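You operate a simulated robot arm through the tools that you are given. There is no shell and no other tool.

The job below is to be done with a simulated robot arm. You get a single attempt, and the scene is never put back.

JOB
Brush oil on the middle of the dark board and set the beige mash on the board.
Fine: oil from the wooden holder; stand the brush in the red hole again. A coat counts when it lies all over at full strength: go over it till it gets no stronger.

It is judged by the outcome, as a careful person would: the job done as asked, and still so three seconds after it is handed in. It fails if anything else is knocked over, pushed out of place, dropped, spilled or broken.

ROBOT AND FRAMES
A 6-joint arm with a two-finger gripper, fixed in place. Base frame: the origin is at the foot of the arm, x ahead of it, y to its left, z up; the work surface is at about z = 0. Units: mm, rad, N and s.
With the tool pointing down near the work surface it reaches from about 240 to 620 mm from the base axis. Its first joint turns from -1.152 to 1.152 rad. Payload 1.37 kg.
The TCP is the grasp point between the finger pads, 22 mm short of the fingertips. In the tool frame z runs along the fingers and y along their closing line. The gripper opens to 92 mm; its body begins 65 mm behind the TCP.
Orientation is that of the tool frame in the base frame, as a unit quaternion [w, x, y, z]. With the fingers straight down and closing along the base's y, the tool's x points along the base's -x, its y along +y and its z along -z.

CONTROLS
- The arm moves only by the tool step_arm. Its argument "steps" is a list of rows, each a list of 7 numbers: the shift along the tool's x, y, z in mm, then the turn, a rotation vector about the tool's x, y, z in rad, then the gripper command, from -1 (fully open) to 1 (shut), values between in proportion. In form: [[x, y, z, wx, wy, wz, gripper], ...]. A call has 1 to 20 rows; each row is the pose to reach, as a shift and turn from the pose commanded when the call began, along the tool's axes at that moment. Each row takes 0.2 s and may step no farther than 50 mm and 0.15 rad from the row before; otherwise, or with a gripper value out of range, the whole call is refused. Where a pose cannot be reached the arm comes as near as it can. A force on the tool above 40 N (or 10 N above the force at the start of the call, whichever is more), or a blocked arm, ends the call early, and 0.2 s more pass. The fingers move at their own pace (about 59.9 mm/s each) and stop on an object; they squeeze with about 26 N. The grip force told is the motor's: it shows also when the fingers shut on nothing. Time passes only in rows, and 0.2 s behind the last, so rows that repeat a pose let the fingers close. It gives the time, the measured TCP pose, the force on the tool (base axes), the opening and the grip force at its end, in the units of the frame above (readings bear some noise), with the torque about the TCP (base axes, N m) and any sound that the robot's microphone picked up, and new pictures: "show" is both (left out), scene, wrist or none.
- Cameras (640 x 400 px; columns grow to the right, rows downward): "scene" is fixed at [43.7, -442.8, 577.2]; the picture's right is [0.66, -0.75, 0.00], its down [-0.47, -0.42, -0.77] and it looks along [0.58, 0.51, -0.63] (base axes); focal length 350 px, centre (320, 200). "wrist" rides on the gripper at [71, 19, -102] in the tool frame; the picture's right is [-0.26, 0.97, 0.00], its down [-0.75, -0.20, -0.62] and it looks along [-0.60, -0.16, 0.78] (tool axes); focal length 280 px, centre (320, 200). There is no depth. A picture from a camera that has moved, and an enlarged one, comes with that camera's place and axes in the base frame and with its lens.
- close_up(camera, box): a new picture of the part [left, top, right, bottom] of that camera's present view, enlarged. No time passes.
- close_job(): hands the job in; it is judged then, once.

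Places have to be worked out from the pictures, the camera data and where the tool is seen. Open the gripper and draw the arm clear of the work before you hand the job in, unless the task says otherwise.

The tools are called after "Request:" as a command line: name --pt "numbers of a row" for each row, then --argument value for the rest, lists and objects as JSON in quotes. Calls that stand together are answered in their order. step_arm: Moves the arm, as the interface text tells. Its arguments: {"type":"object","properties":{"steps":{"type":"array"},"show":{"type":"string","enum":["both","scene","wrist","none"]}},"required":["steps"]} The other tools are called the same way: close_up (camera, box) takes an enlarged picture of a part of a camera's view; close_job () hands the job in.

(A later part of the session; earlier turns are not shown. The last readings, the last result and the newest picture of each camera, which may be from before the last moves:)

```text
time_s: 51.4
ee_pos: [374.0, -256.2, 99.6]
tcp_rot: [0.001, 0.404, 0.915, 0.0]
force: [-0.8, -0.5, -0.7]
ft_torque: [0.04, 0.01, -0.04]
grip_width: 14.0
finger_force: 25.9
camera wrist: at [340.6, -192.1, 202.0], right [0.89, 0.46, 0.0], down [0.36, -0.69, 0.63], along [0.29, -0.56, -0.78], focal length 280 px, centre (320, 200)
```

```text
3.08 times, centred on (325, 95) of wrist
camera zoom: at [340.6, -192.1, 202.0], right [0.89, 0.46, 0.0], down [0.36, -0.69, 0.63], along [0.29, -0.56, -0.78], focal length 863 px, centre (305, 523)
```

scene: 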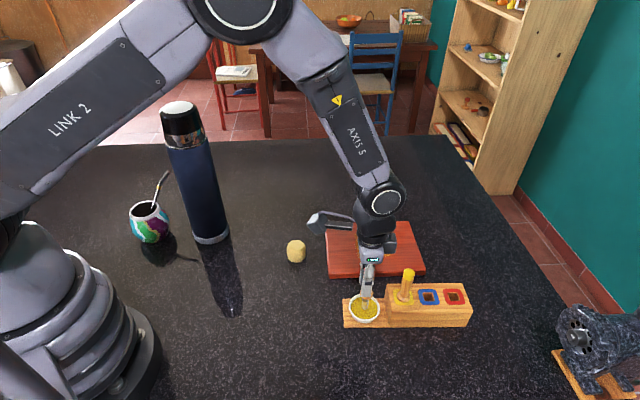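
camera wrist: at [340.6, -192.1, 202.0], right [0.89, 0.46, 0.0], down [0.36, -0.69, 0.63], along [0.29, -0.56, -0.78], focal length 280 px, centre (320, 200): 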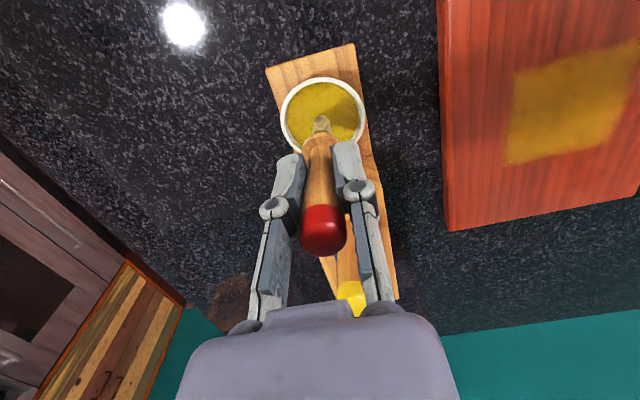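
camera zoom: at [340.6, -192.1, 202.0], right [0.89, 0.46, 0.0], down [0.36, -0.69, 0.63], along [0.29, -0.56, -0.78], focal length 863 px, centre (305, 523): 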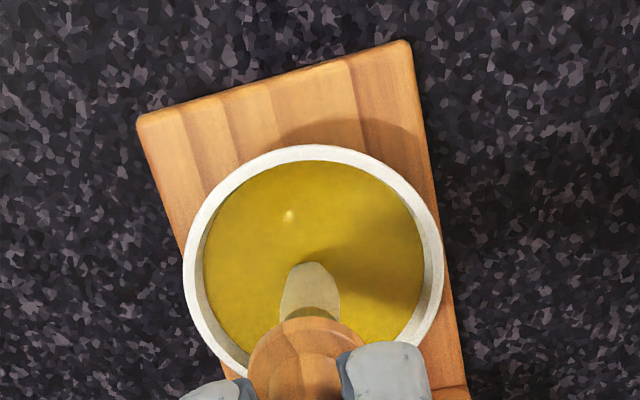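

The bristles look greyish again, i.e. mostly spent. I lower the tip lightly into the oil and dwell.

Request:
step_arm --pt "0 0 0.6 0 0 0 1" --pt "0 0 1.1 0 0 0 1" --pt "0 0 1.1 0 0 0 1" --show "none"

Request:
close_up --camera "scene" --box '[328, 250, 408, 330]'

```text
time_s: 52.2
ee_pos: [373.9, -254.6, 98.9]
tcp_rot: [-0.001, 0.403, 0.915, 0.0]
force: [0.1, 0.6, 0.8]
ft_torque: [0.01, 0.03, -0.01]
grip_width: 13.7
finger_force: 25.5
```

```text
5.00 times, centred on (368, 290) of scene
camera zoom: at [43.7, -442.8, 577.2], right [0.66, -0.75, 0.0], down [-0.47, -0.42, -0.77], along [0.58, 0.51, -0.63], focal length 1752 px, centre (80, -250)
```

zoom: 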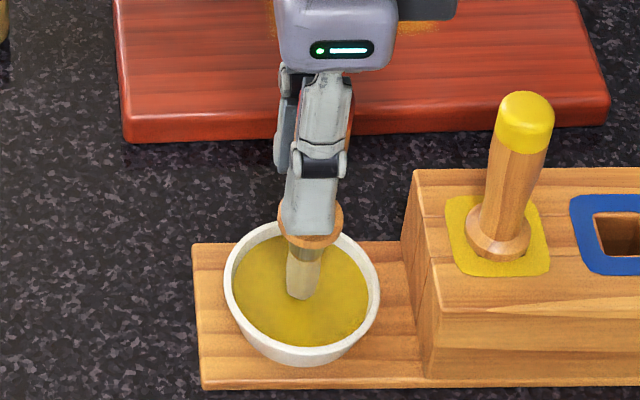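

Still just grazing. I lower another 0.8 mm and dwell.

Request:
step_arm --pt "0 0 0.5 0 0 0 1" --pt "0 0 0.8 0 0 0 1" --pt "0 0 0.8 0 0 0 1" --show "none"

Request:
close_up --camera "scene" --box '[328, 250, 408, 330]'

```text
time_s: 53.0
ee_pos: [373.7, -255.4, 96.9]
tcp_rot: [0.001, 0.403, 0.915, 0.0]
force: [-0.1, -0.1, -0.5]
ft_torque: [0.01, -0.01, -0.01]
grip_width: 13.8
finger_force: 26.0
```

```text
5.00 times, centred on (368, 290) of scene
camera zoom: at [43.7, -442.8, 577.2], right [0.66, -0.75, 0.0], down [-0.47, -0.42, -0.77], along [0.58, 0.51, -0.63], focal length 1752 px, centre (80, -250)
```

zoom: 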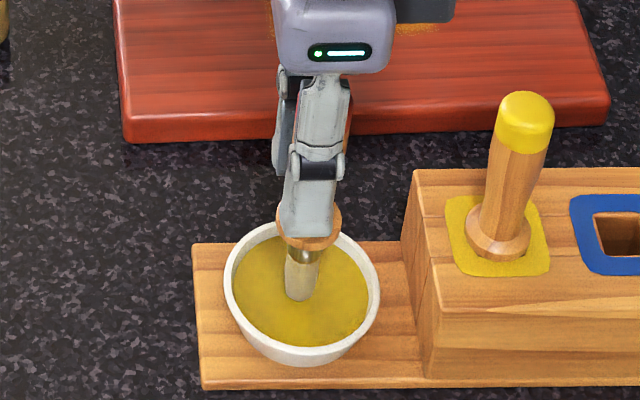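

Request:
step_arm --pt "0 0 0.5 0 0 0 1" --pt "0 0 1.0 0 0 0 1" --pt "0 0 1.0 0 0 0 1" --show "none"

Request:
close_up --camera "wrist" --box '[260, 30, 390, 160]'

Request:
close_up --camera "scene" --box '[348, 275, 388, 325]'

```text
time_s: 53.8
ee_pos: [374.8, -255.4, 97.2]
tcp_rot: [-0.001, 0.402, 0.915, 0.001]
force: [-2.1, 2.9, 11.4]
ft_torque: [0.2, 0.22, -0.02]
grip_width: 13.8
finger_force: 26.1
```

```text
3.08 times, centred on (325, 95) of wrist
camera zoom: at [341.1, -191.1, 198.8], right [0.89, 0.46, 0.0], down [0.36, -0.69, 0.63], along [0.29, -0.56, -0.78], focal length 863 px, centre (305, 523)
```

zoom: 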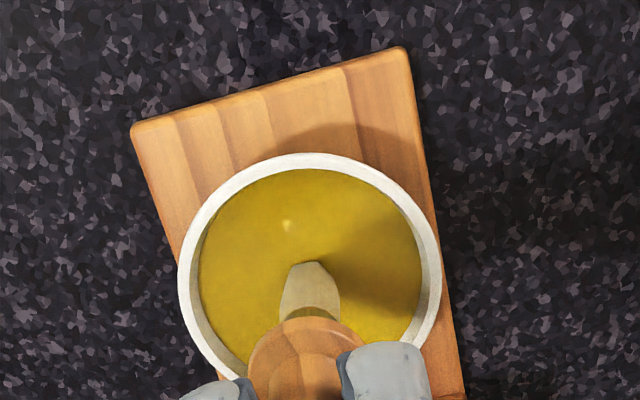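

```text
8.00 times, centred on (368, 300) of scene
camera zoom: at [43.7, -442.8, 577.2], right [0.66, -0.75, 0.0], down [-0.47, -0.42, -0.77], along [0.58, 0.51, -0.63], focal length 2803 px, centre (-64, -600)
```

zoom: 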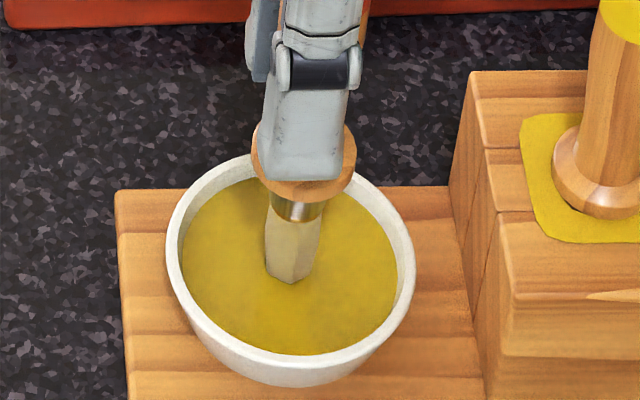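

Contact at 11 N – the brush is loaded in the oil. I lift out, carry it back over the board, and check its colour.

Request:
step_arm --pt "0 0 -0.8 0 0 0 1" --pt "0 0 -0.8 0 0 0 1" --pt "0 0 -20 0 0 0 1" --pt "0 0 -45 0 0 0 1" --pt "0 30 -60.8 0 0 0 1" --pt "0 70 -60.8 0 0 0 1" --pt "0 110 -60.8 0 0 0 1" --pt "-10 145 -60.8 0 0 0 1" --pt "-45 155.5 -60.8 0 0 0 1" --pt "-85 155.5 -55 0 0 0 1" --pt "-85 155.5 -45 0 0 0 1"

Request:
close_up --camera "scene" --box '[340, 190, 440, 270]'

Request:
close_up --camera "wrist" --box '[180, 0, 440, 160]'

```text
time_s: 56.2
ee_pos: [545.8, -213.1, 141.9]
tcp_rot: [0.001, 0.403, 0.915, 0.001]
force: [0.3, 1.0, -0.9]
ft_torque: [0.01, -0.02, -0.02]
grip_width: 13.7
finger_force: 26.2
camera wrist: at [512.2, -149.5, 243.9], right [0.89, 0.46, 0.0], down [0.36, -0.69, 0.62], along [0.29, -0.56, -0.78], focal length 280 px, centre (320, 200)
```

scene: 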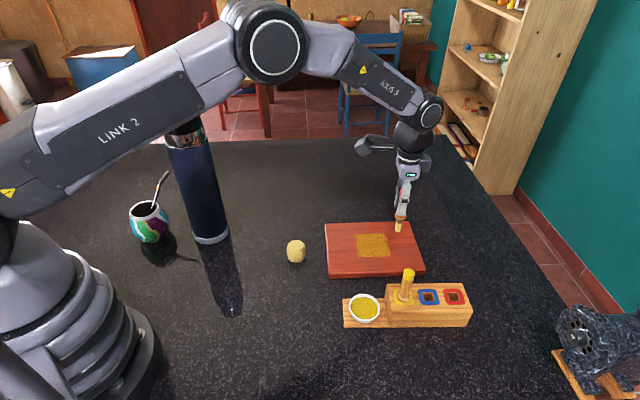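
wrist: 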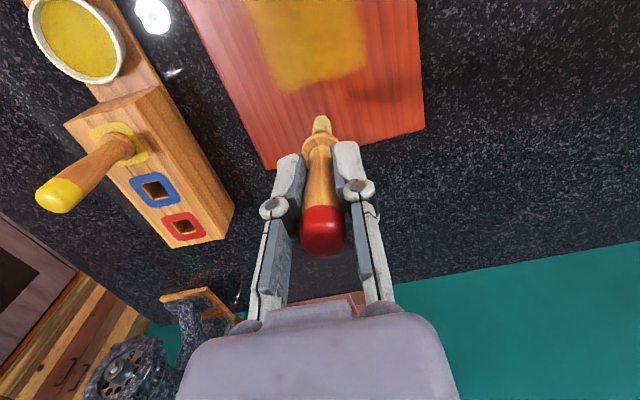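

```text
5.00 times, centred on (390, 230) of scene
camera zoom: at [43.7, -442.8, 577.2], right [0.66, -0.75, 0.0], down [-0.47, -0.42, -0.77], along [0.58, 0.51, -0.63], focal length 1752 px, centre (-30, 50)
```

zoom: 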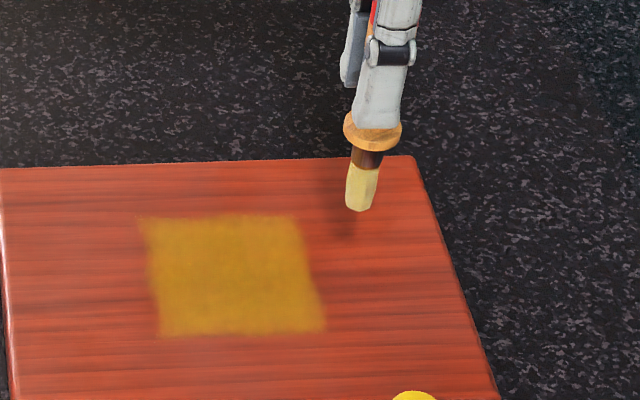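

```text
2.46 times, centred on (310, 80) of wrist
camera zoom: at [512.2, -149.5, 243.9], right [0.89, 0.46, 0.0], down [0.36, -0.69, 0.62], along [0.29, -0.56, -0.78], focal length 690 px, centre (345, 495)
```

zoom: 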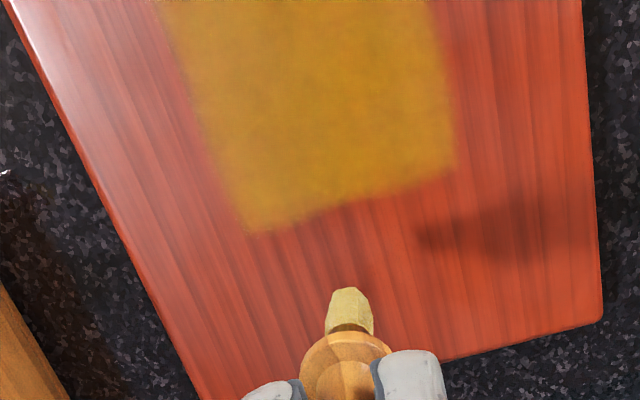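

The bristles are yellow again. I go down at the near-right corner of the zone and check the contact force before the second pass.

Request:
step_arm --pt "5 -20 20 0 0 0 1" --pt "5 -38 40 0 0 0 1" --pt "5 -38 44 0 0 0 1" --pt "5 -38 44 0 0 0 1" --show "none"

```text
time_s: 57.2
ee_pos: [514.6, -235.3, 97.2]
tcp_rot: [-0.001, 0.402, 0.915, 0.0]
force: [-0.1, 0.8, -0.5]
ft_torque: [0.0, 0.0, 0.01]
grip_width: 13.9
finger_force: 25.9
```

Request:
step_arm --pt "0 0 0.5 0 0 0 1" --pt "0 0 0.5 0 0 0 1" --show "none"

Request:
step_arm --pt "0 0 0.5 0 0 0 1" --pt "0 0 0.5 0 0 0 1" --show "none"

```text
time_s: 57.8
ee_pos: [515.3, -234.9, 96.7]
tcp_rot: [0.001, 0.404, 0.915, -0.001]
force: [-0.2, -0.7, 2.9]
ft_torque: [0.0, 0.03, 0.0]
grip_width: 13.8
finger_force: 26.5
```

```text
time_s: 58.4
ee_pos: [514.9, -235.1, 96.5]
tcp_rot: [0.001, 0.404, 0.915, -0.001]
force: [-1.8, -0.2, 13.4]
ft_torque: [-0.11, 0.16, 0.03]
grip_width: 13.8
finger_force: 26.1
```

Contact is now at about 97.7. I run the second pass lightly at 97.5, starting with the right-hand half.

Request:
step_arm --pt "0 0 -0.3 0 0 0 1" --pt "0 25 -0.3 0 0 0 1" --pt "0 51 -0.3 0 0 0 1" --pt "0 76 -0.3 0 0 0 1" --pt "8 76 -0.3 0 0 0 1" --pt "8 51 -0.3 0 0 0 1" --pt "8 25 -0.3 0 0 0 1" --pt "8 0 -0.3 0 0 0 1" --pt "16 0 -0.3 0 0 0 1" --pt "16 25 -0.3 0 0 0 1" --pt "16 51 -0.3 0 0 0 1" --pt "16 76 -0.3 0 0 0 1" --pt "24 76 -0.3 0 0 0 1" --pt "24 51 -0.3 0 0 0 1" --pt "24 25 -0.3 0 0 0 1" --pt "24 0 -0.3 0 0 0 1" --pt "32 0 -0.3 0 0 0 1" --pt "32 25 -0.3 0 0 0 1" --pt "32 51 -0.3 0 0 0 1" --pt "32 76 -0.3 0 0 0 1" --show "scene"

Request:
close_up --camera "scene" --box '[310, 205, 440, 285]'

```text
time_s: 62.6
ee_pos: [548.8, -160.8, 96.4]
tcp_rot: [0.0, 0.404, 0.915, 0.0]
force: [-2.0, -2.7, 9.2]
ft_torque: [-0.27, 0.2, -0.02]
grip_width: 13.9
finger_force: 26.3
```

scene: 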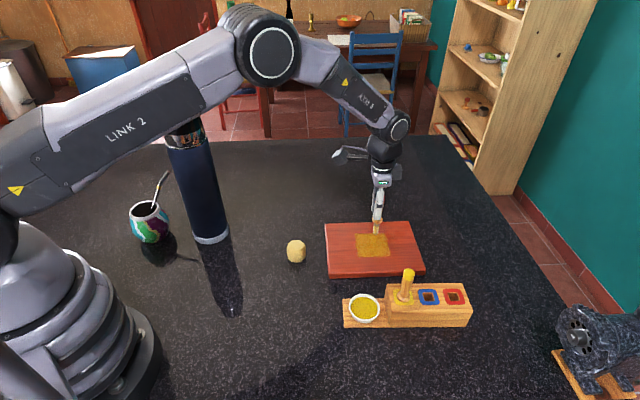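

```text
4.92 times, centred on (375, 245) of scene
camera zoom: at [43.7, -442.8, 577.2], right [0.66, -0.75, 0.0], down [-0.47, -0.42, -0.77], along [0.58, 0.51, -0.63], focal length 1725 px, centre (49, -22)
```

zoom: 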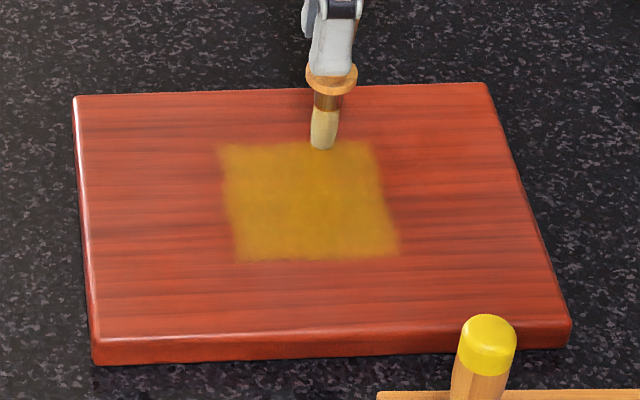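

Request:
step_arm --pt "8 0 0 0 0 0 1" --pt "8 -25 0 0 0 0 1" --pt "8 -51 0 0 0 0 1" --pt "8 -76 0 0 0 0 1" --pt "16 -76 0 0 0 0 1" --pt "16 -51 0 0 0 0 1" --pt "16 -25 0 0 0 0 1" --pt "16 0 0 0 0 0 1" --pt "24 0 0 0 0 0 1" --pt "24 -25 0 0 0 0 1" --pt "24 -51 0 0 0 0 1" --pt "24 -76 0 0 0 0 1" --pt "32 -76 0 0 0 0 1" --pt "32 -51 0 0 0 0 1" --pt "32 -25 0 0 0 0 1" --pt "32 0 0 0 0 0 1" --pt "40 0 0 0 0 0 1" --pt "40 -25 0 0 0 0 1" --pt "40 -51 0 0 0 0 1" --pt "40 -76 0 0 0 0 1" --show "scene"

Request:
close_up --camera "scene" --box '[310, 205, 440, 285]'

```text
time_s: 66.8
ee_pos: [467.7, -183.1, 96.3]
tcp_rot: [0.001, 0.403, 0.915, 0.0]
force: [2.0, 3.0, 7.7]
ft_torque: [0.17, -0.16, 0.02]
grip_width: 13.7
finger_force: 26.2
```

scene: 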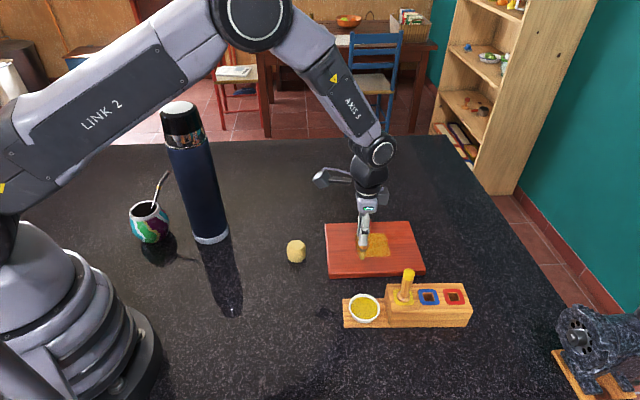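

```text
4.92 times, centred on (375, 245) of scene
camera zoom: at [43.7, -442.8, 577.2], right [0.66, -0.75, 0.0], down [-0.47, -0.42, -0.77], along [0.58, 0.51, -0.63], focal length 1725 px, centre (49, -22)
```

zoom: 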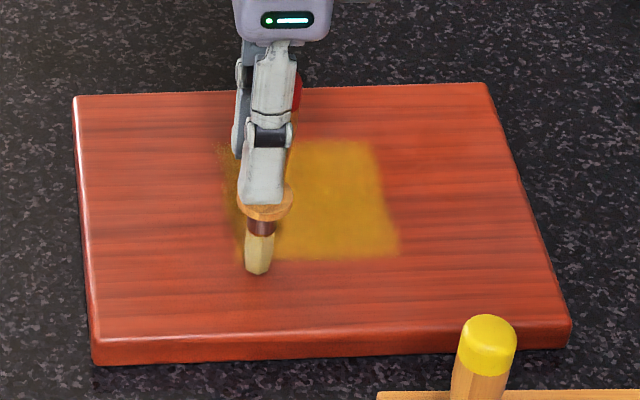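

Contact is good (7.7 N). I do the last edge stroke and then work back the other way for a further pass.

Request:
step_arm --pt "8 0 0 0 0 0 1" --pt "8 25 0 0 0 0 1" --pt "8 51 0 0 0 0 1" --pt "8 76 0 0 0 0 1" --pt "0 76 0 0 0 0 1" --pt "0 51 0 0 0 0 1" --pt "0 25 0 0 0 0 1" --pt "0 0 0 0 0 0 1" --pt "-8 0 0 0 0 0 1" --pt "-8 25 0 0 0 0 1" --pt "-8 51 0 0 0 0 1" --pt "-8 76 0 0 0 0 1" --pt "-16 76 0 0 0 0 1" --pt "-16 51 0 0 0 0 1" --pt "-16 25 0 0 0 0 1" --pt "-16 0 0 0 0 0 1" --pt "-24 0 0 0 0 0 1" --pt "-24 25 0 0 0 0 1" --pt "-24 51 0 0 0 0 1" --pt "-24 76 0 0 0 0 1"

Request:
close_up --camera "scene" --box '[310, 205, 440, 285]'

Request:
close_up --camera "wrist" --box '[240, 70, 400, 260]'

```text
time_s: 71.0
ee_pos: [538.8, -147.4, 96.1]
tcp_rot: [0.0, 0.404, 0.915, 0.0]
force: [-0.6, 0.6, -0.2]
ft_torque: [0.02, -0.02, -0.01]
grip_width: 13.7
finger_force: 26.7
camera wrist: at [505.5, -83.2, 198.2], right [0.89, 0.46, 0.0], down [0.36, -0.69, 0.62], along [0.29, -0.56, -0.78], focal length 280 px, centre (320, 200)
```

scene: 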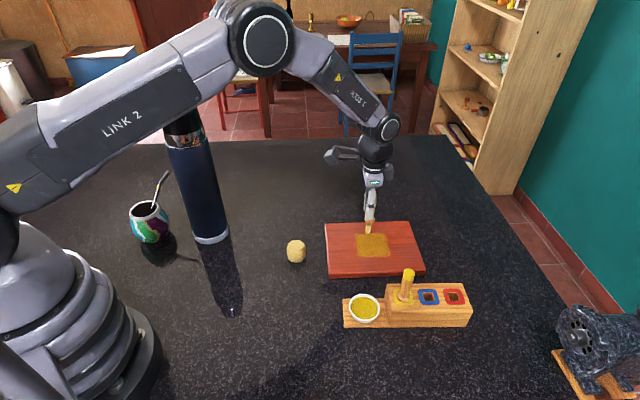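
wrist: 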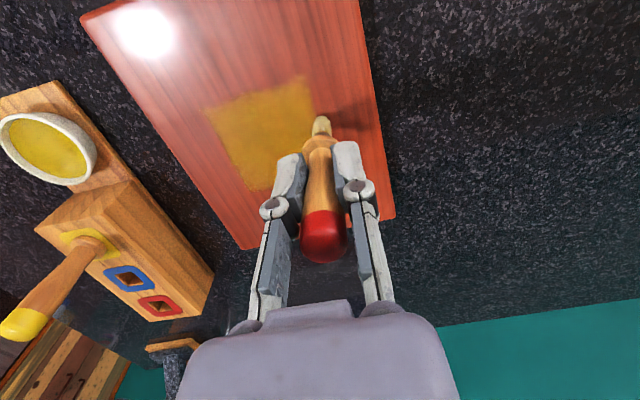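

```text
4.92 times, centred on (375, 245) of scene
camera zoom: at [43.7, -442.9, 577.2], right [0.66, -0.75, 0.0], down [-0.47, -0.42, -0.77], along [0.58, 0.51, -0.63], focal length 1725 px, centre (49, -22)
```

zoom: 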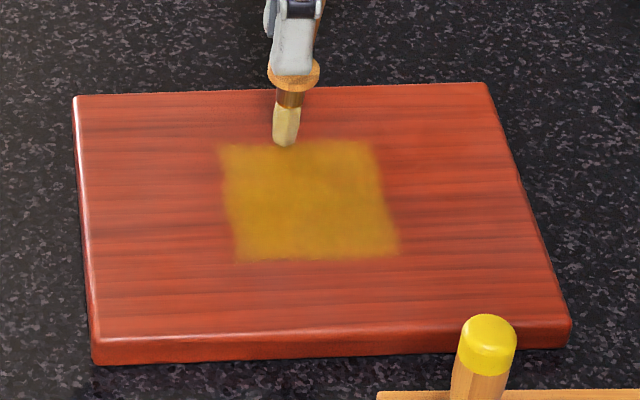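

```text
2.11 times, centred on (320, 165) of wrist
camera zoom: at [505.5, -83.2, 198.2], right [0.89, 0.46, 0.0], down [0.36, -0.69, 0.62], along [0.29, -0.56, -0.78], focal length 590 px, centre (320, 274)
```

zoom: 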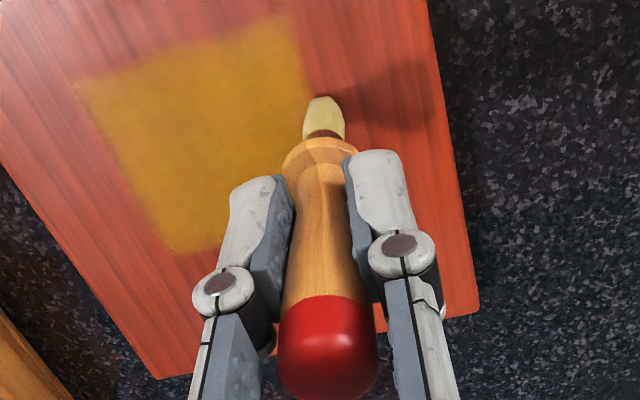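

Contact is lost again on the last stroke (the brush has crept up a bit more), but the zone looks uniformly golden. I lift off and compare the coat with the picture after the first pass.

Request:
step_arm --pt "0 0 -15 0 0 0 1" --pt "-15 -10 -30 0 0 0 1" --pt "-40 -25 -45 0 0 0 1" --pt "-68 -38 -60 0 0 0 1" --pt "-68 -38 -60 0 0 0 1"

Request:
close_up --camera "scene" --box '[350, 225, 400, 265]'

Request:
close_up --camera "wrist" --box '[180, 0, 440, 160]'

Request:
close_up --camera "scene" --box '[380, 140, 450, 240]'

```text
time_s: 72.2
ee_pos: [556.0, -223.7, 157.1]
tcp_rot: [0.0, 0.404, 0.915, 0.0]
force: [0.2, -0.1, 0.2]
ft_torque: [0.02, -0.01, 0.02]
grip_width: 13.7
finger_force: 26.2
camera wrist: at [522.8, -159.3, 259.0], right [0.89, 0.46, 0.0], down [0.36, -0.69, 0.63], along [0.29, -0.56, -0.78], focal length 280 px, centre (320, 200)
```

scene: 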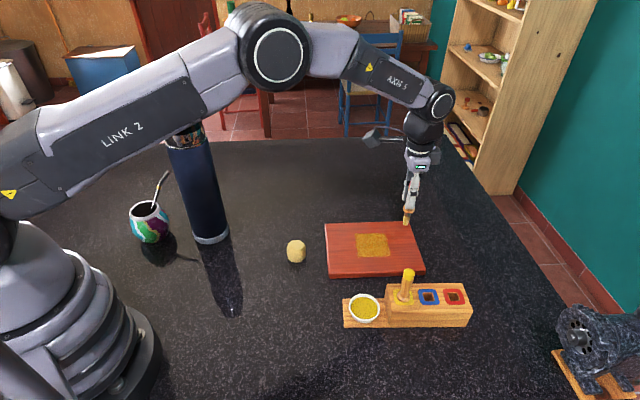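
wrist: 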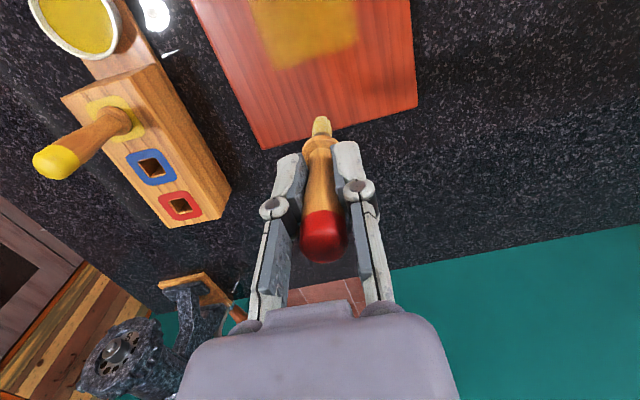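

```text
10.00 times, centred on (375, 245) of scene
camera zoom: at [43.7, -442.9, 577.2], right [0.66, -0.75, 0.0], down [-0.47, -0.42, -0.77], along [0.58, 0.51, -0.63], focal length 3503 px, centre (-230, -250)
```

zoom: 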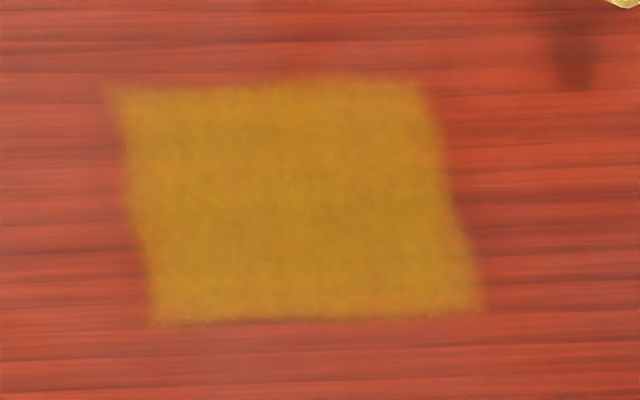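

```text
2.46 times, centred on (310, 80) of wrist
camera zoom: at [522.8, -159.3, 259.0], right [0.89, 0.46, 0.0], down [0.36, -0.69, 0.63], along [0.29, -0.56, -0.78], focal length 690 px, centre (345, 495)
```

zoom: 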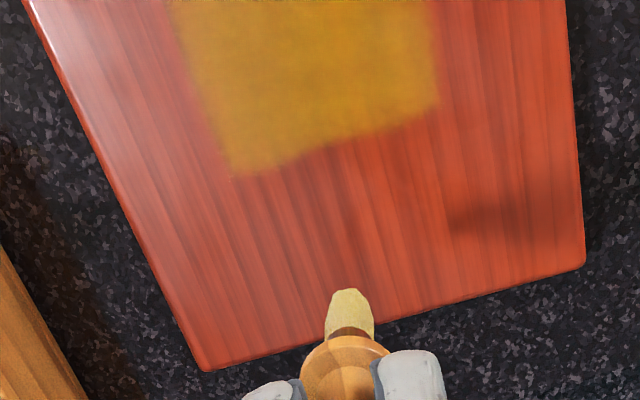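

```text
4.00 times, centred on (415, 190) of scene
camera zoom: at [43.7, -442.9, 577.2], right [0.66, -0.75, 0.0], down [-0.47, -0.42, -0.77], along [0.58, 0.51, -0.63], focal length 1401 px, centre (-60, 240)
```

zoom: 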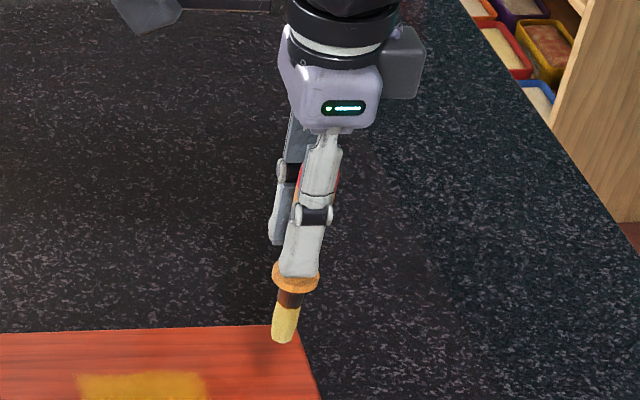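

The second pass made only a slight difference (a bit more uniform), so it is near full strength. To be sure, I re-dip once more and do a third, light pass.

Request:
step_arm --pt "33 0 0 0 0 0 1" --pt "66 -10 0 0 0 0 1" --pt "99 -30 0 0 0 0 1" --pt "101 -70 0 0 0 0 1" --pt "101 -110 0 0 0 0 1" --pt "101 -145 5 0 0 0 1" --pt "101 -155.5 25 0 0 0 1" --pt "101 -155.5 45 0 0 0 1" --pt "101 -155.5 56 0 0 0 1" --pt "101 -155.5 60 0 0 0 1" --pt "101 -155.5 60 0 0 0 1" --show "none"

Request:
step_arm --pt "0 0 0.5 0 0 0 1" --pt "0 0 0.5 0 0 0 1" --show "none"

Request:
step_arm --pt "0 0 0.5 0 0 0 1" --pt "0 0 0.5 0 0 0 1"

```text
time_s: 74.6
ee_pos: [373.5, -254.1, 97.2]
tcp_rot: [0.0, 0.404, 0.915, -0.001]
force: [0.2, 0.1, 0.4]
ft_torque: [0.03, -0.03, -0.02]
grip_width: 13.5
finger_force: 26.2
```

```text
time_s: 75.2
ee_pos: [372.8, -255.2, 94.4]
tcp_rot: [0.0, 0.403, 0.915, 0.001]
force: [-0.1, 0.0, 0.0]
ft_torque: [-0.02, -0.01, 0.02]
grip_width: 13.8
finger_force: 25.8
```

```text
time_s: 75.8
ee_pos: [374.0, -255.7, 94.9]
tcp_rot: [0.0, 0.404, 0.915, 0.0]
force: [-0.2, 0.6, -0.9]
ft_torque: [0.01, 0.0, 0.03]
grip_width: 13.7
finger_force: 26.0
camera wrist: at [339.9, -191.1, 197.8], right [0.89, 0.46, 0.0], down [0.36, -0.69, 0.63], along [0.29, -0.56, -0.78], focal length 280 px, centre (320, 200)
```

scene: 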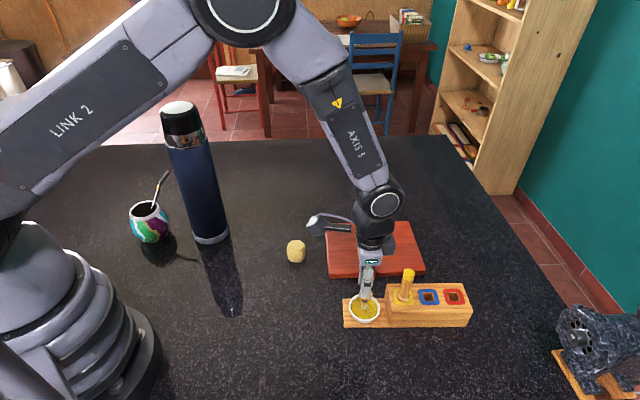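
wrist: 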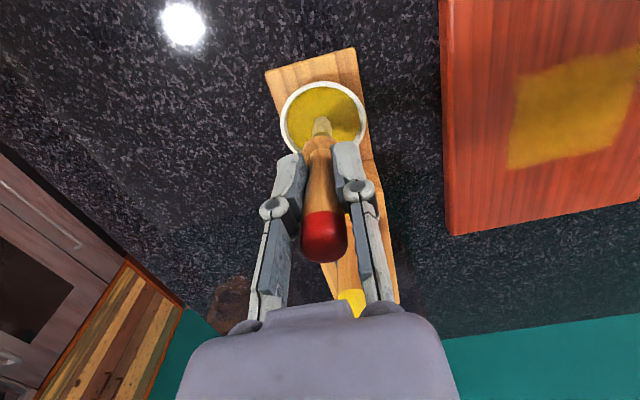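

Request:
step_arm --pt "0 0 0.6 0 0 0 1" --pt "0 0 0.6 0 0 0 1" --show "none"

Request:
step_arm --pt "0 0 0.5 0 0 0 1" --pt "0 0 0.5 0 0 0 1" --show "none"

Request:
close_up --camera "scene" --box '[348, 275, 388, 325]'

```text
time_s: 76.4
ee_pos: [373.3, -254.1, 95.4]
tcp_rot: [0.0, 0.403, 0.915, 0.0]
force: [-0.4, -0.1, 0.3]
ft_torque: [-0.01, 0.0, 0.0]
grip_width: 13.7
finger_force: 26.2
```

```text
time_s: 77.0
ee_pos: [373.9, -255.0, 95.1]
tcp_rot: [0.0, 0.404, 0.915, 0.0]
force: [-1.3, -0.7, 3.5]
ft_torque: [-0.07, 0.05, 0.0]
grip_width: 13.7
finger_force: 25.7
```

```text
8.00 times, centred on (368, 300) of scene
camera zoom: at [43.7, -442.8, 577.2], right [0.66, -0.75, 0.0], down [-0.47, -0.42, -0.77], along [0.58, 0.51, -0.63], focal length 2803 px, centre (-64, -600)
```

zoom: 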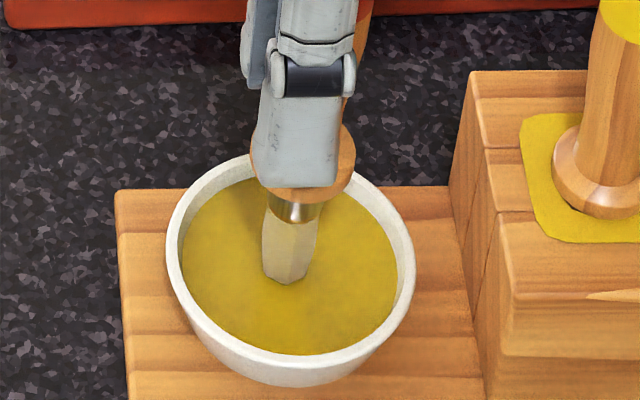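

Light contact with 3.5 N at commanded 95.4, so the brush is loaded again; it has crept up about 5 mm in the fingers in total. I carry it to the left edge of the zone for the third pass, checking contact first.

Request:
step_arm --pt "0 0 0 0 0 0 1" --pt "0 0 -20 0 0 0 1" --pt "0 0 -45 0 0 0 1" --pt "0 35 -60 0 0 0 1" --pt "0 75 -60 0 0 0 1" --pt "-1 110 -55 0 0 0 1" --pt "-1 117.5 -35 0 0 0 1" --pt "-1 117.5 -15 0 0 0 1" --pt "-1 117.5 -3 0 0 0 1" --pt "-1 117.5 -0.5 0 0 0 1" --pt "-1 117.5 -0.5 0 0 0 1"

Request:
step_arm --pt "0 0 0.6 0 0 0 1" --pt "0 0 0.6 0 0 0 1" --show "none"

```text
time_s: 79.4
ee_pos: [461.2, -176.5, 94.9]
tcp_rot: [0.0, 0.403, 0.915, 0.0]
force: [-0.9, 0.3, -0.8]
ft_torque: [0.02, -0.02, 0.01]
grip_width: 13.7
finger_force: 26.6
camera wrist: at [427.6, -111.7, 198.1], right [0.89, 0.46, 0.0], down [0.36, -0.69, 0.63], along [0.29, -0.56, -0.78], focal length 280 px, centre (320, 200)
```

scene: 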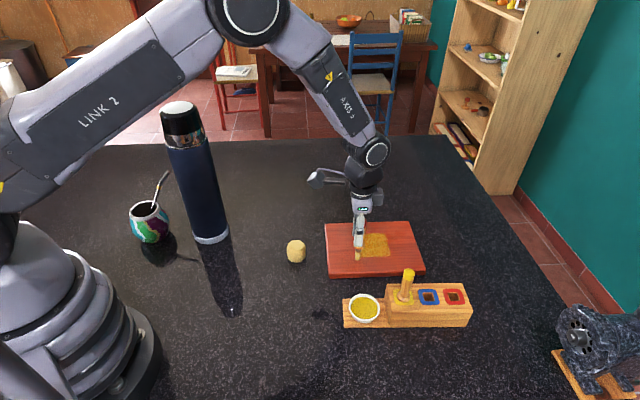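
wrist: 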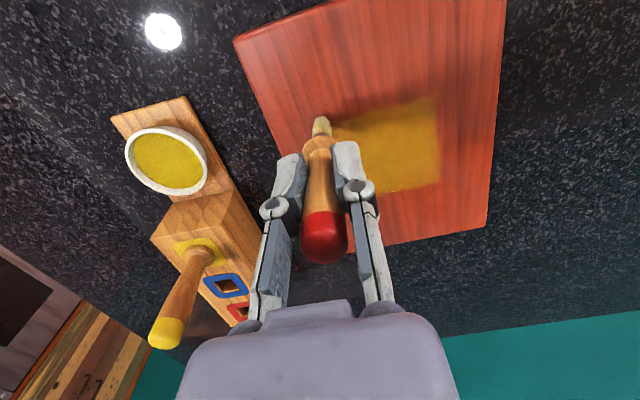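

```text
time_s: 80.0
ee_pos: [461.2, -175.7, 95.2]
tcp_rot: [0.0, 0.403, 0.915, 0.0]
force: [0.6, -0.1, 1.0]
ft_torque: [-0.04, 0.0, 0.02]
grip_width: 13.8
finger_force: 26.1
```

Very light contact at 95.3. I run the third pass at 94.9, beginning at the left edge.

Request:
step_arm --pt "3 0 0.4 0 0 0 1" --pt "3 25 0.4 0 0 0 1" --pt "3 51 0.4 0 0 0 1" --pt "3 76 0.4 0 0 0 1" --pt "-5 76 0.4 0 0 0 1" --pt "-5 51 0.4 0 0 0 1" --pt "-5 25 0.4 0 0 0 1" --pt "-5 0 0.4 0 0 0 1" --pt "-13 0 0.4 0 0 0 1" --pt "-13 25 0.4 0 0 0 1" --pt "-13 51 0.4 0 0 0 1" --pt "-13 76 0.4 0 0 0 1" --pt "-21 76 0.4 0 0 0 1" --pt "-21 51 0.4 0 0 0 1" --pt "-21 25 0.4 0 0 0 1" --pt "-21 0 0.4 0 0 0 1" --pt "-29 0 0.4 0 0 0 1" --pt "-29 25 0.4 0 0 0 1" --pt "-29 51 0.4 0 0 0 1" --pt "-29 76 0.4 0 0 0 1" --show "scene"

Request:
close_up --camera "scene" --box '[310, 205, 440, 285]'

```text
time_s: 84.2
ee_pos: [535.3, -146.0, 94.2]
tcp_rot: [0.0, 0.403, 0.915, 0.0]
force: [-0.7, 0.2, 0.3]
ft_torque: [-0.02, -0.04, 0.0]
grip_width: 13.5
finger_force: 26.3
```

scene: 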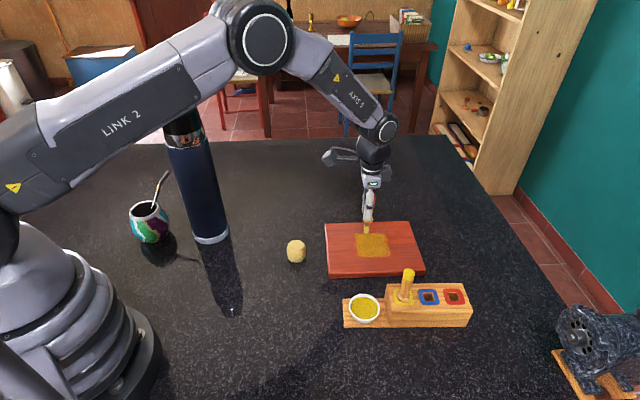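

```text
4.92 times, centred on (375, 245) of scene
camera zoom: at [43.7, -442.9, 577.2], right [0.66, -0.75, 0.0], down [-0.47, -0.42, -0.77], along [0.58, 0.51, -0.63], focal length 1725 px, centre (49, -22)
```

zoom: 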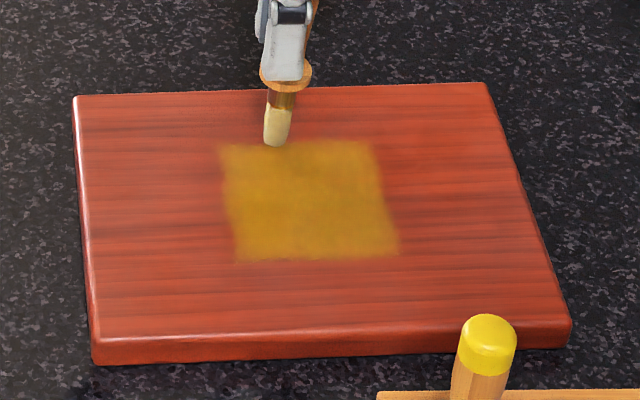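

Contact faded again near the end. I lower stepwise to re-establish light contact before doing the right half.

Request:
step_arm --pt "0 -5 0.5 0 0 0 1" --pt "0 -5 0.5 0 0 0 1" --show "none"

Request:
step_arm --pt "0 0 0.5 0 0 0 1" --pt "0 0 0.5 0 0 0 1" --show "none"

Request:
step_arm --pt "0 0 0.5 0 0 0 1" --pt "0 0 0.5 0 0 0 1" --show "wrist"

```text
time_s: 84.8
ee_pos: [532.8, -148.3, 93.7]
tcp_rot: [0.0, 0.402, 0.915, 0.0]
force: [0.3, -0.1, -0.6]
ft_torque: [-0.02, -0.05, 0.03]
grip_width: 13.7
finger_force: 25.5
```

```text
time_s: 85.4
ee_pos: [532.8, -148.3, 93.6]
tcp_rot: [0.0, 0.404, 0.915, 0.0]
force: [0.1, -0.6, -0.2]
ft_torque: [0.03, -0.05, -0.01]
grip_width: 13.6
finger_force: 26.5
```

```text
time_s: 86.0
ee_pos: [531.7, -149.0, 94.1]
tcp_rot: [0.0, 0.404, 0.915, 0.0]
force: [-0.2, 1.1, 1.5]
ft_torque: [0.0, -0.01, -0.01]
grip_width: 13.3
finger_force: 25.7
camera wrist: at [498.9, -84.9, 194.6], right [0.89, 0.46, 0.0], down [0.36, -0.69, 0.63], along [0.29, -0.56, -0.78], focal length 280 px, centre (320, 200)
```

wrist: 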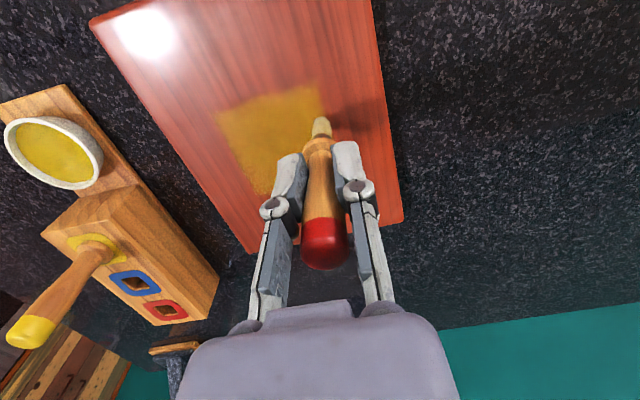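

I've re-found contact, but the brush creeps up its tapered handle each pass, so first I lift clear and examine the coat closely to see whether the third pass changed anything.

Request:
step_arm --pt "0 0 -15 0 0 0 1" --pt "-15 -10 -30 0 0 0 1" --pt "-40 -22 -45 0 0 0 1" --pt "-71 -33 -64 0 0 0 1" --pt "-71 -33 -64 0 0 0 1"

Request:
close_up --camera "scene" --box '[350, 225, 400, 265]'

Request:
close_up --camera "wrist" --box '[180, 0, 440, 160]'

Request:
close_up --camera "scene" --box '[380, 140, 450, 240]'

```text
time_s: 87.2
ee_pos: [558.3, -224.8, 156.9]
tcp_rot: [0.001, 0.404, 0.915, 0.0]
force: [0.5, 0.0, -0.8]
ft_torque: [-0.01, 0.04, 0.03]
grip_width: 13.3
finger_force: 25.9
camera wrist: at [525.8, -160.5, 258.5], right [0.89, 0.46, 0.0], down [0.36, -0.69, 0.62], along [0.29, -0.56, -0.78], focal length 280 px, centre (320, 200)
```

scene: 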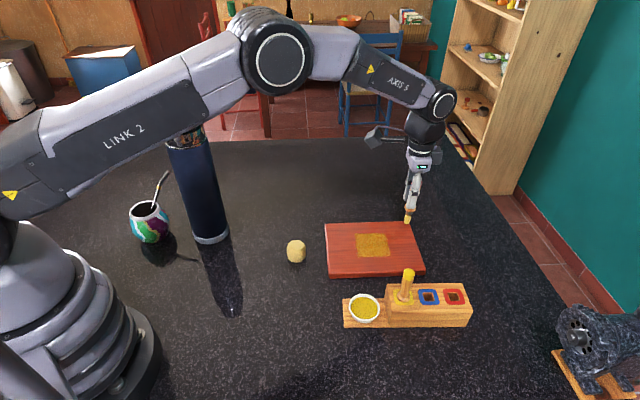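
wrist: 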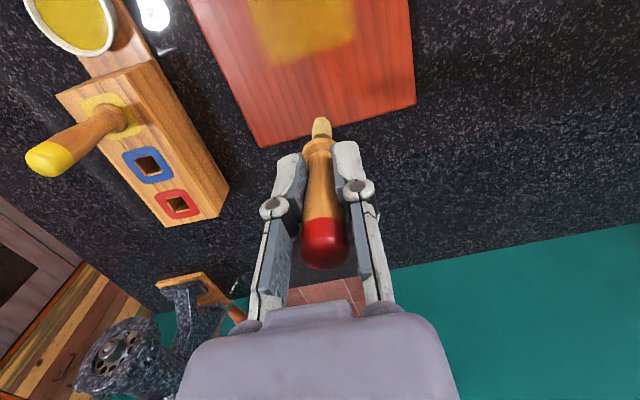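

```text
10.00 times, centred on (375, 245) of scene
camera zoom: at [43.7, -442.9, 577.2], right [0.66, -0.75, 0.0], down [-0.47, -0.42, -0.77], along [0.58, 0.51, -0.63], focal length 3503 px, centre (-230, -250)
```

zoom: 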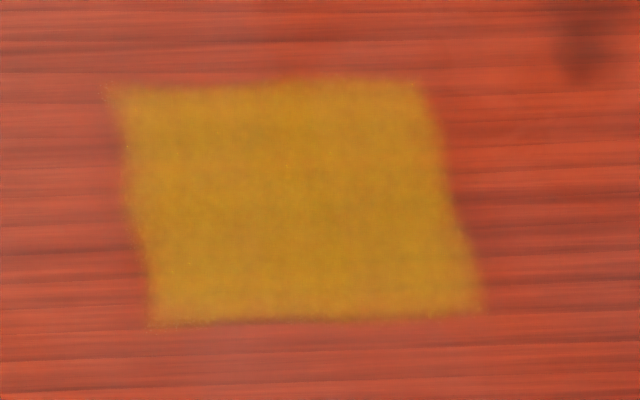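

```text
2.46 times, centred on (310, 80) of wrist
camera zoom: at [525.8, -160.5, 258.5], right [0.89, 0.46, 0.0], down [0.36, -0.69, 0.62], along [0.29, -0.56, -0.78], focal length 690 px, centre (345, 495)
```

zoom: 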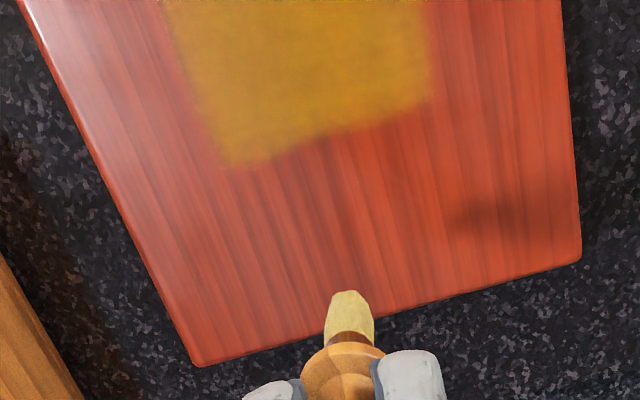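

```text
4.00 times, centred on (415, 190) of scene
camera zoom: at [43.7, -442.9, 577.2], right [0.66, -0.75, 0.0], down [-0.47, -0.42, -0.77], along [0.58, 0.51, -0.63], focal length 1401 px, centre (-60, 240)
```

zoom: 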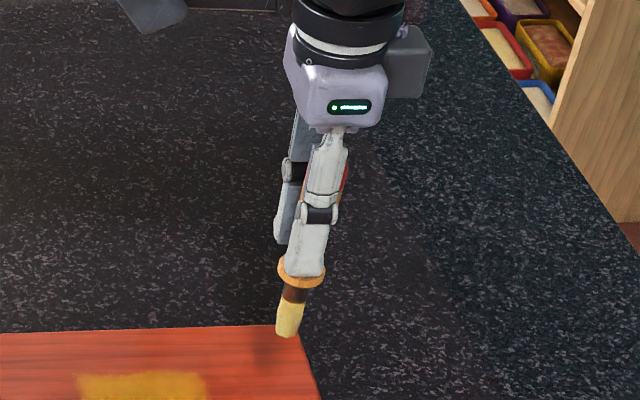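

The coat looks the same as after the second pass — uniform and no stronger — so the oiling is done. Now I take the brush back over the red hole; in the fingers it has shifted about 2.5 mm along tool −x and 7 mm upward, which I compensate for.

Request:
step_arm --pt "-5 -10 -6 0 0 0 1" --pt "-15 -40 -6 0 0 0 1" --pt "-27 -73 -6 0 0 0 1" --pt "-39 -106 -6 0 0 0 1" --pt "-50 -137 -6 0 0 0 1" --pt "-58.2 -157.5 -6 0 0 0 1" --pt "-58.2 -157.5 -6 0 0 0 1"

Request:
close_up --camera "scene" --box '[410, 200, 510, 310]'

Request:
close_up --camera "wrist" --box '[240, 0, 400, 160]'

```text
time_s: 88.8
ee_pos: [478.7, -373.4, 163.1]
tcp_rot: [0.0, 0.404, 0.915, 0.0]
force: [-1.4, -0.6, -0.6]
ft_torque: [-0.02, -0.01, -0.03]
grip_width: 13.8
finger_force: 26.3
camera wrist: at [445.4, -308.6, 265.7], right [0.89, 0.46, 0.0], down [0.36, -0.69, 0.62], along [0.29, -0.56, -0.78], focal length 280 px, centre (320, 200)
```

scene: 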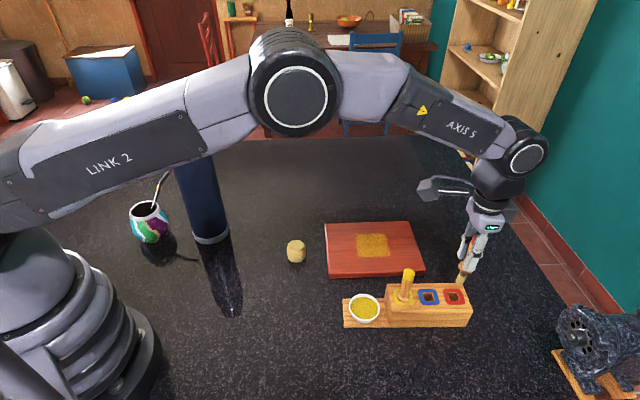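
wrist: 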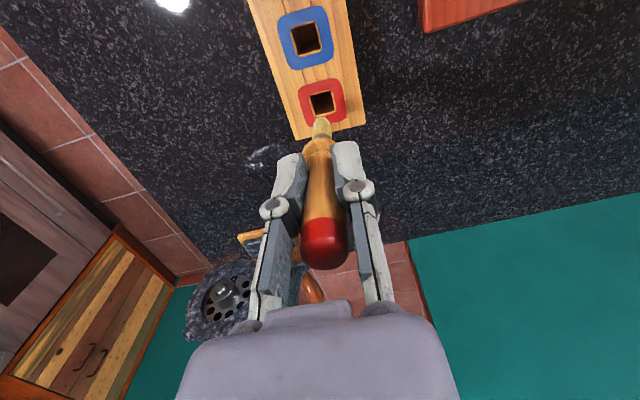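

```text
3.64 times, centred on (460, 255) of scene
camera zoom: at [43.7, -442.9, 577.2], right [0.66, -0.75, 0.0], down [-0.47, -0.42, -0.77], along [0.58, 0.51, -0.63], focal length 1274 px, centre (-189, 0)
```

zoom: 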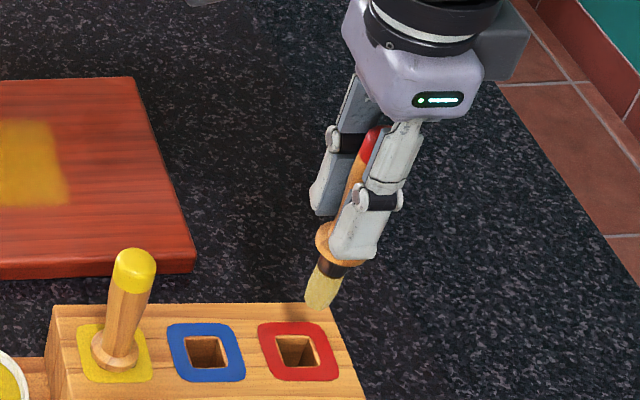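

```text
2.50 times, centred on (320, 80) of wrist
camera zoom: at [445.4, -308.6, 265.7], right [0.89, 0.46, 0.0], down [0.36, -0.69, 0.62], along [0.29, -0.56, -0.78], focal length 701 px, centre (320, 500)
```

zoom: 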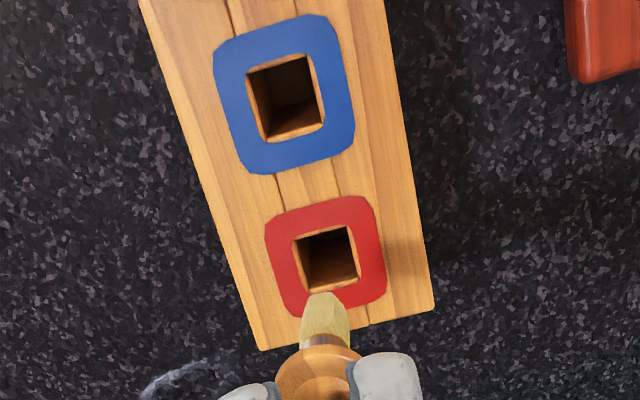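

The tip is lined up with the red hole within about half a millimetre according to the wrist view. I correct −0.5 mm in tool y and lower until the tip is just above the hole, then check again.

Request:
step_arm --pt "0 -0.5 12 0 0 0 1" --pt "0 -0.5 24 0 0 0 1" --pt "0 -0.5 34 0 0 0 1" --pt "0 -0.5 34 0 0 0 1"

Request:
close_up --camera "scene" --box '[410, 220, 510, 320]'

Request:
close_up --camera "wrist" --box '[250, 50, 390, 170]'

```text
time_s: 89.8
ee_pos: [479.1, -373.3, 129.4]
tcp_rot: [0.0, 0.404, 0.915, 0.0]
force: [-0.3, -0.3, -0.3]
ft_torque: [0.02, 0.02, -0.01]
grip_width: 13.6
finger_force: 25.6
camera wrist: at [445.8, -308.9, 230.5], right [0.89, 0.46, 0.0], down [0.36, -0.69, 0.62], along [0.29, -0.56, -0.78], focal length 280 px, centre (320, 200)
```

scene: 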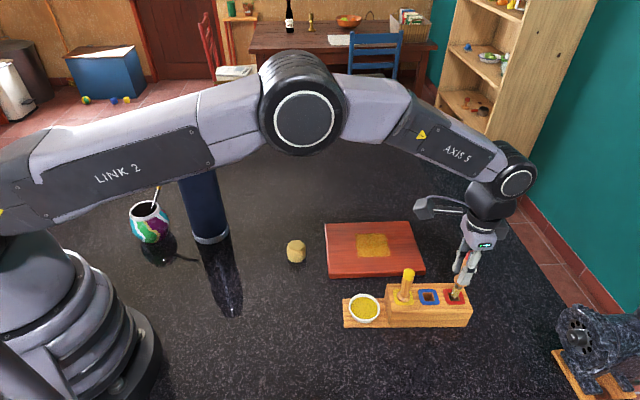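
wrist: 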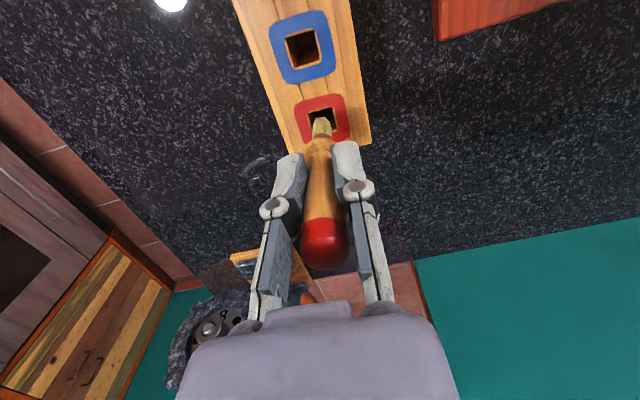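

```text
4.00 times, centred on (460, 270) of scene
camera zoom: at [43.7, -442.8, 577.2], right [0.66, -0.75, 0.0], down [-0.47, -0.42, -0.77], along [0.58, 0.51, -0.63], focal length 1401 px, centre (-240, -80)
```

zoom: 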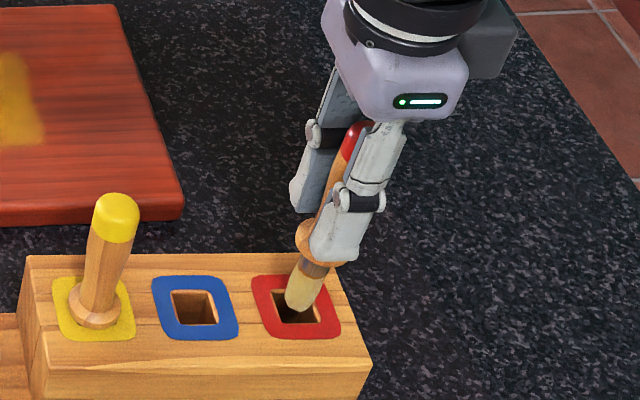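

```text
3.33 times, centred on (320, 110) of wrist
camera zoom: at [445.8, -308.9, 230.5], right [0.89, 0.46, 0.0], down [0.36, -0.69, 0.62], along [0.29, -0.56, -0.78], focal length 935 px, centre (320, 500)
```

zoom: 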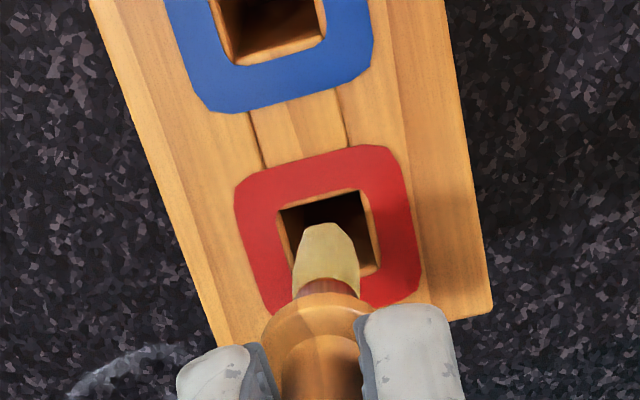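

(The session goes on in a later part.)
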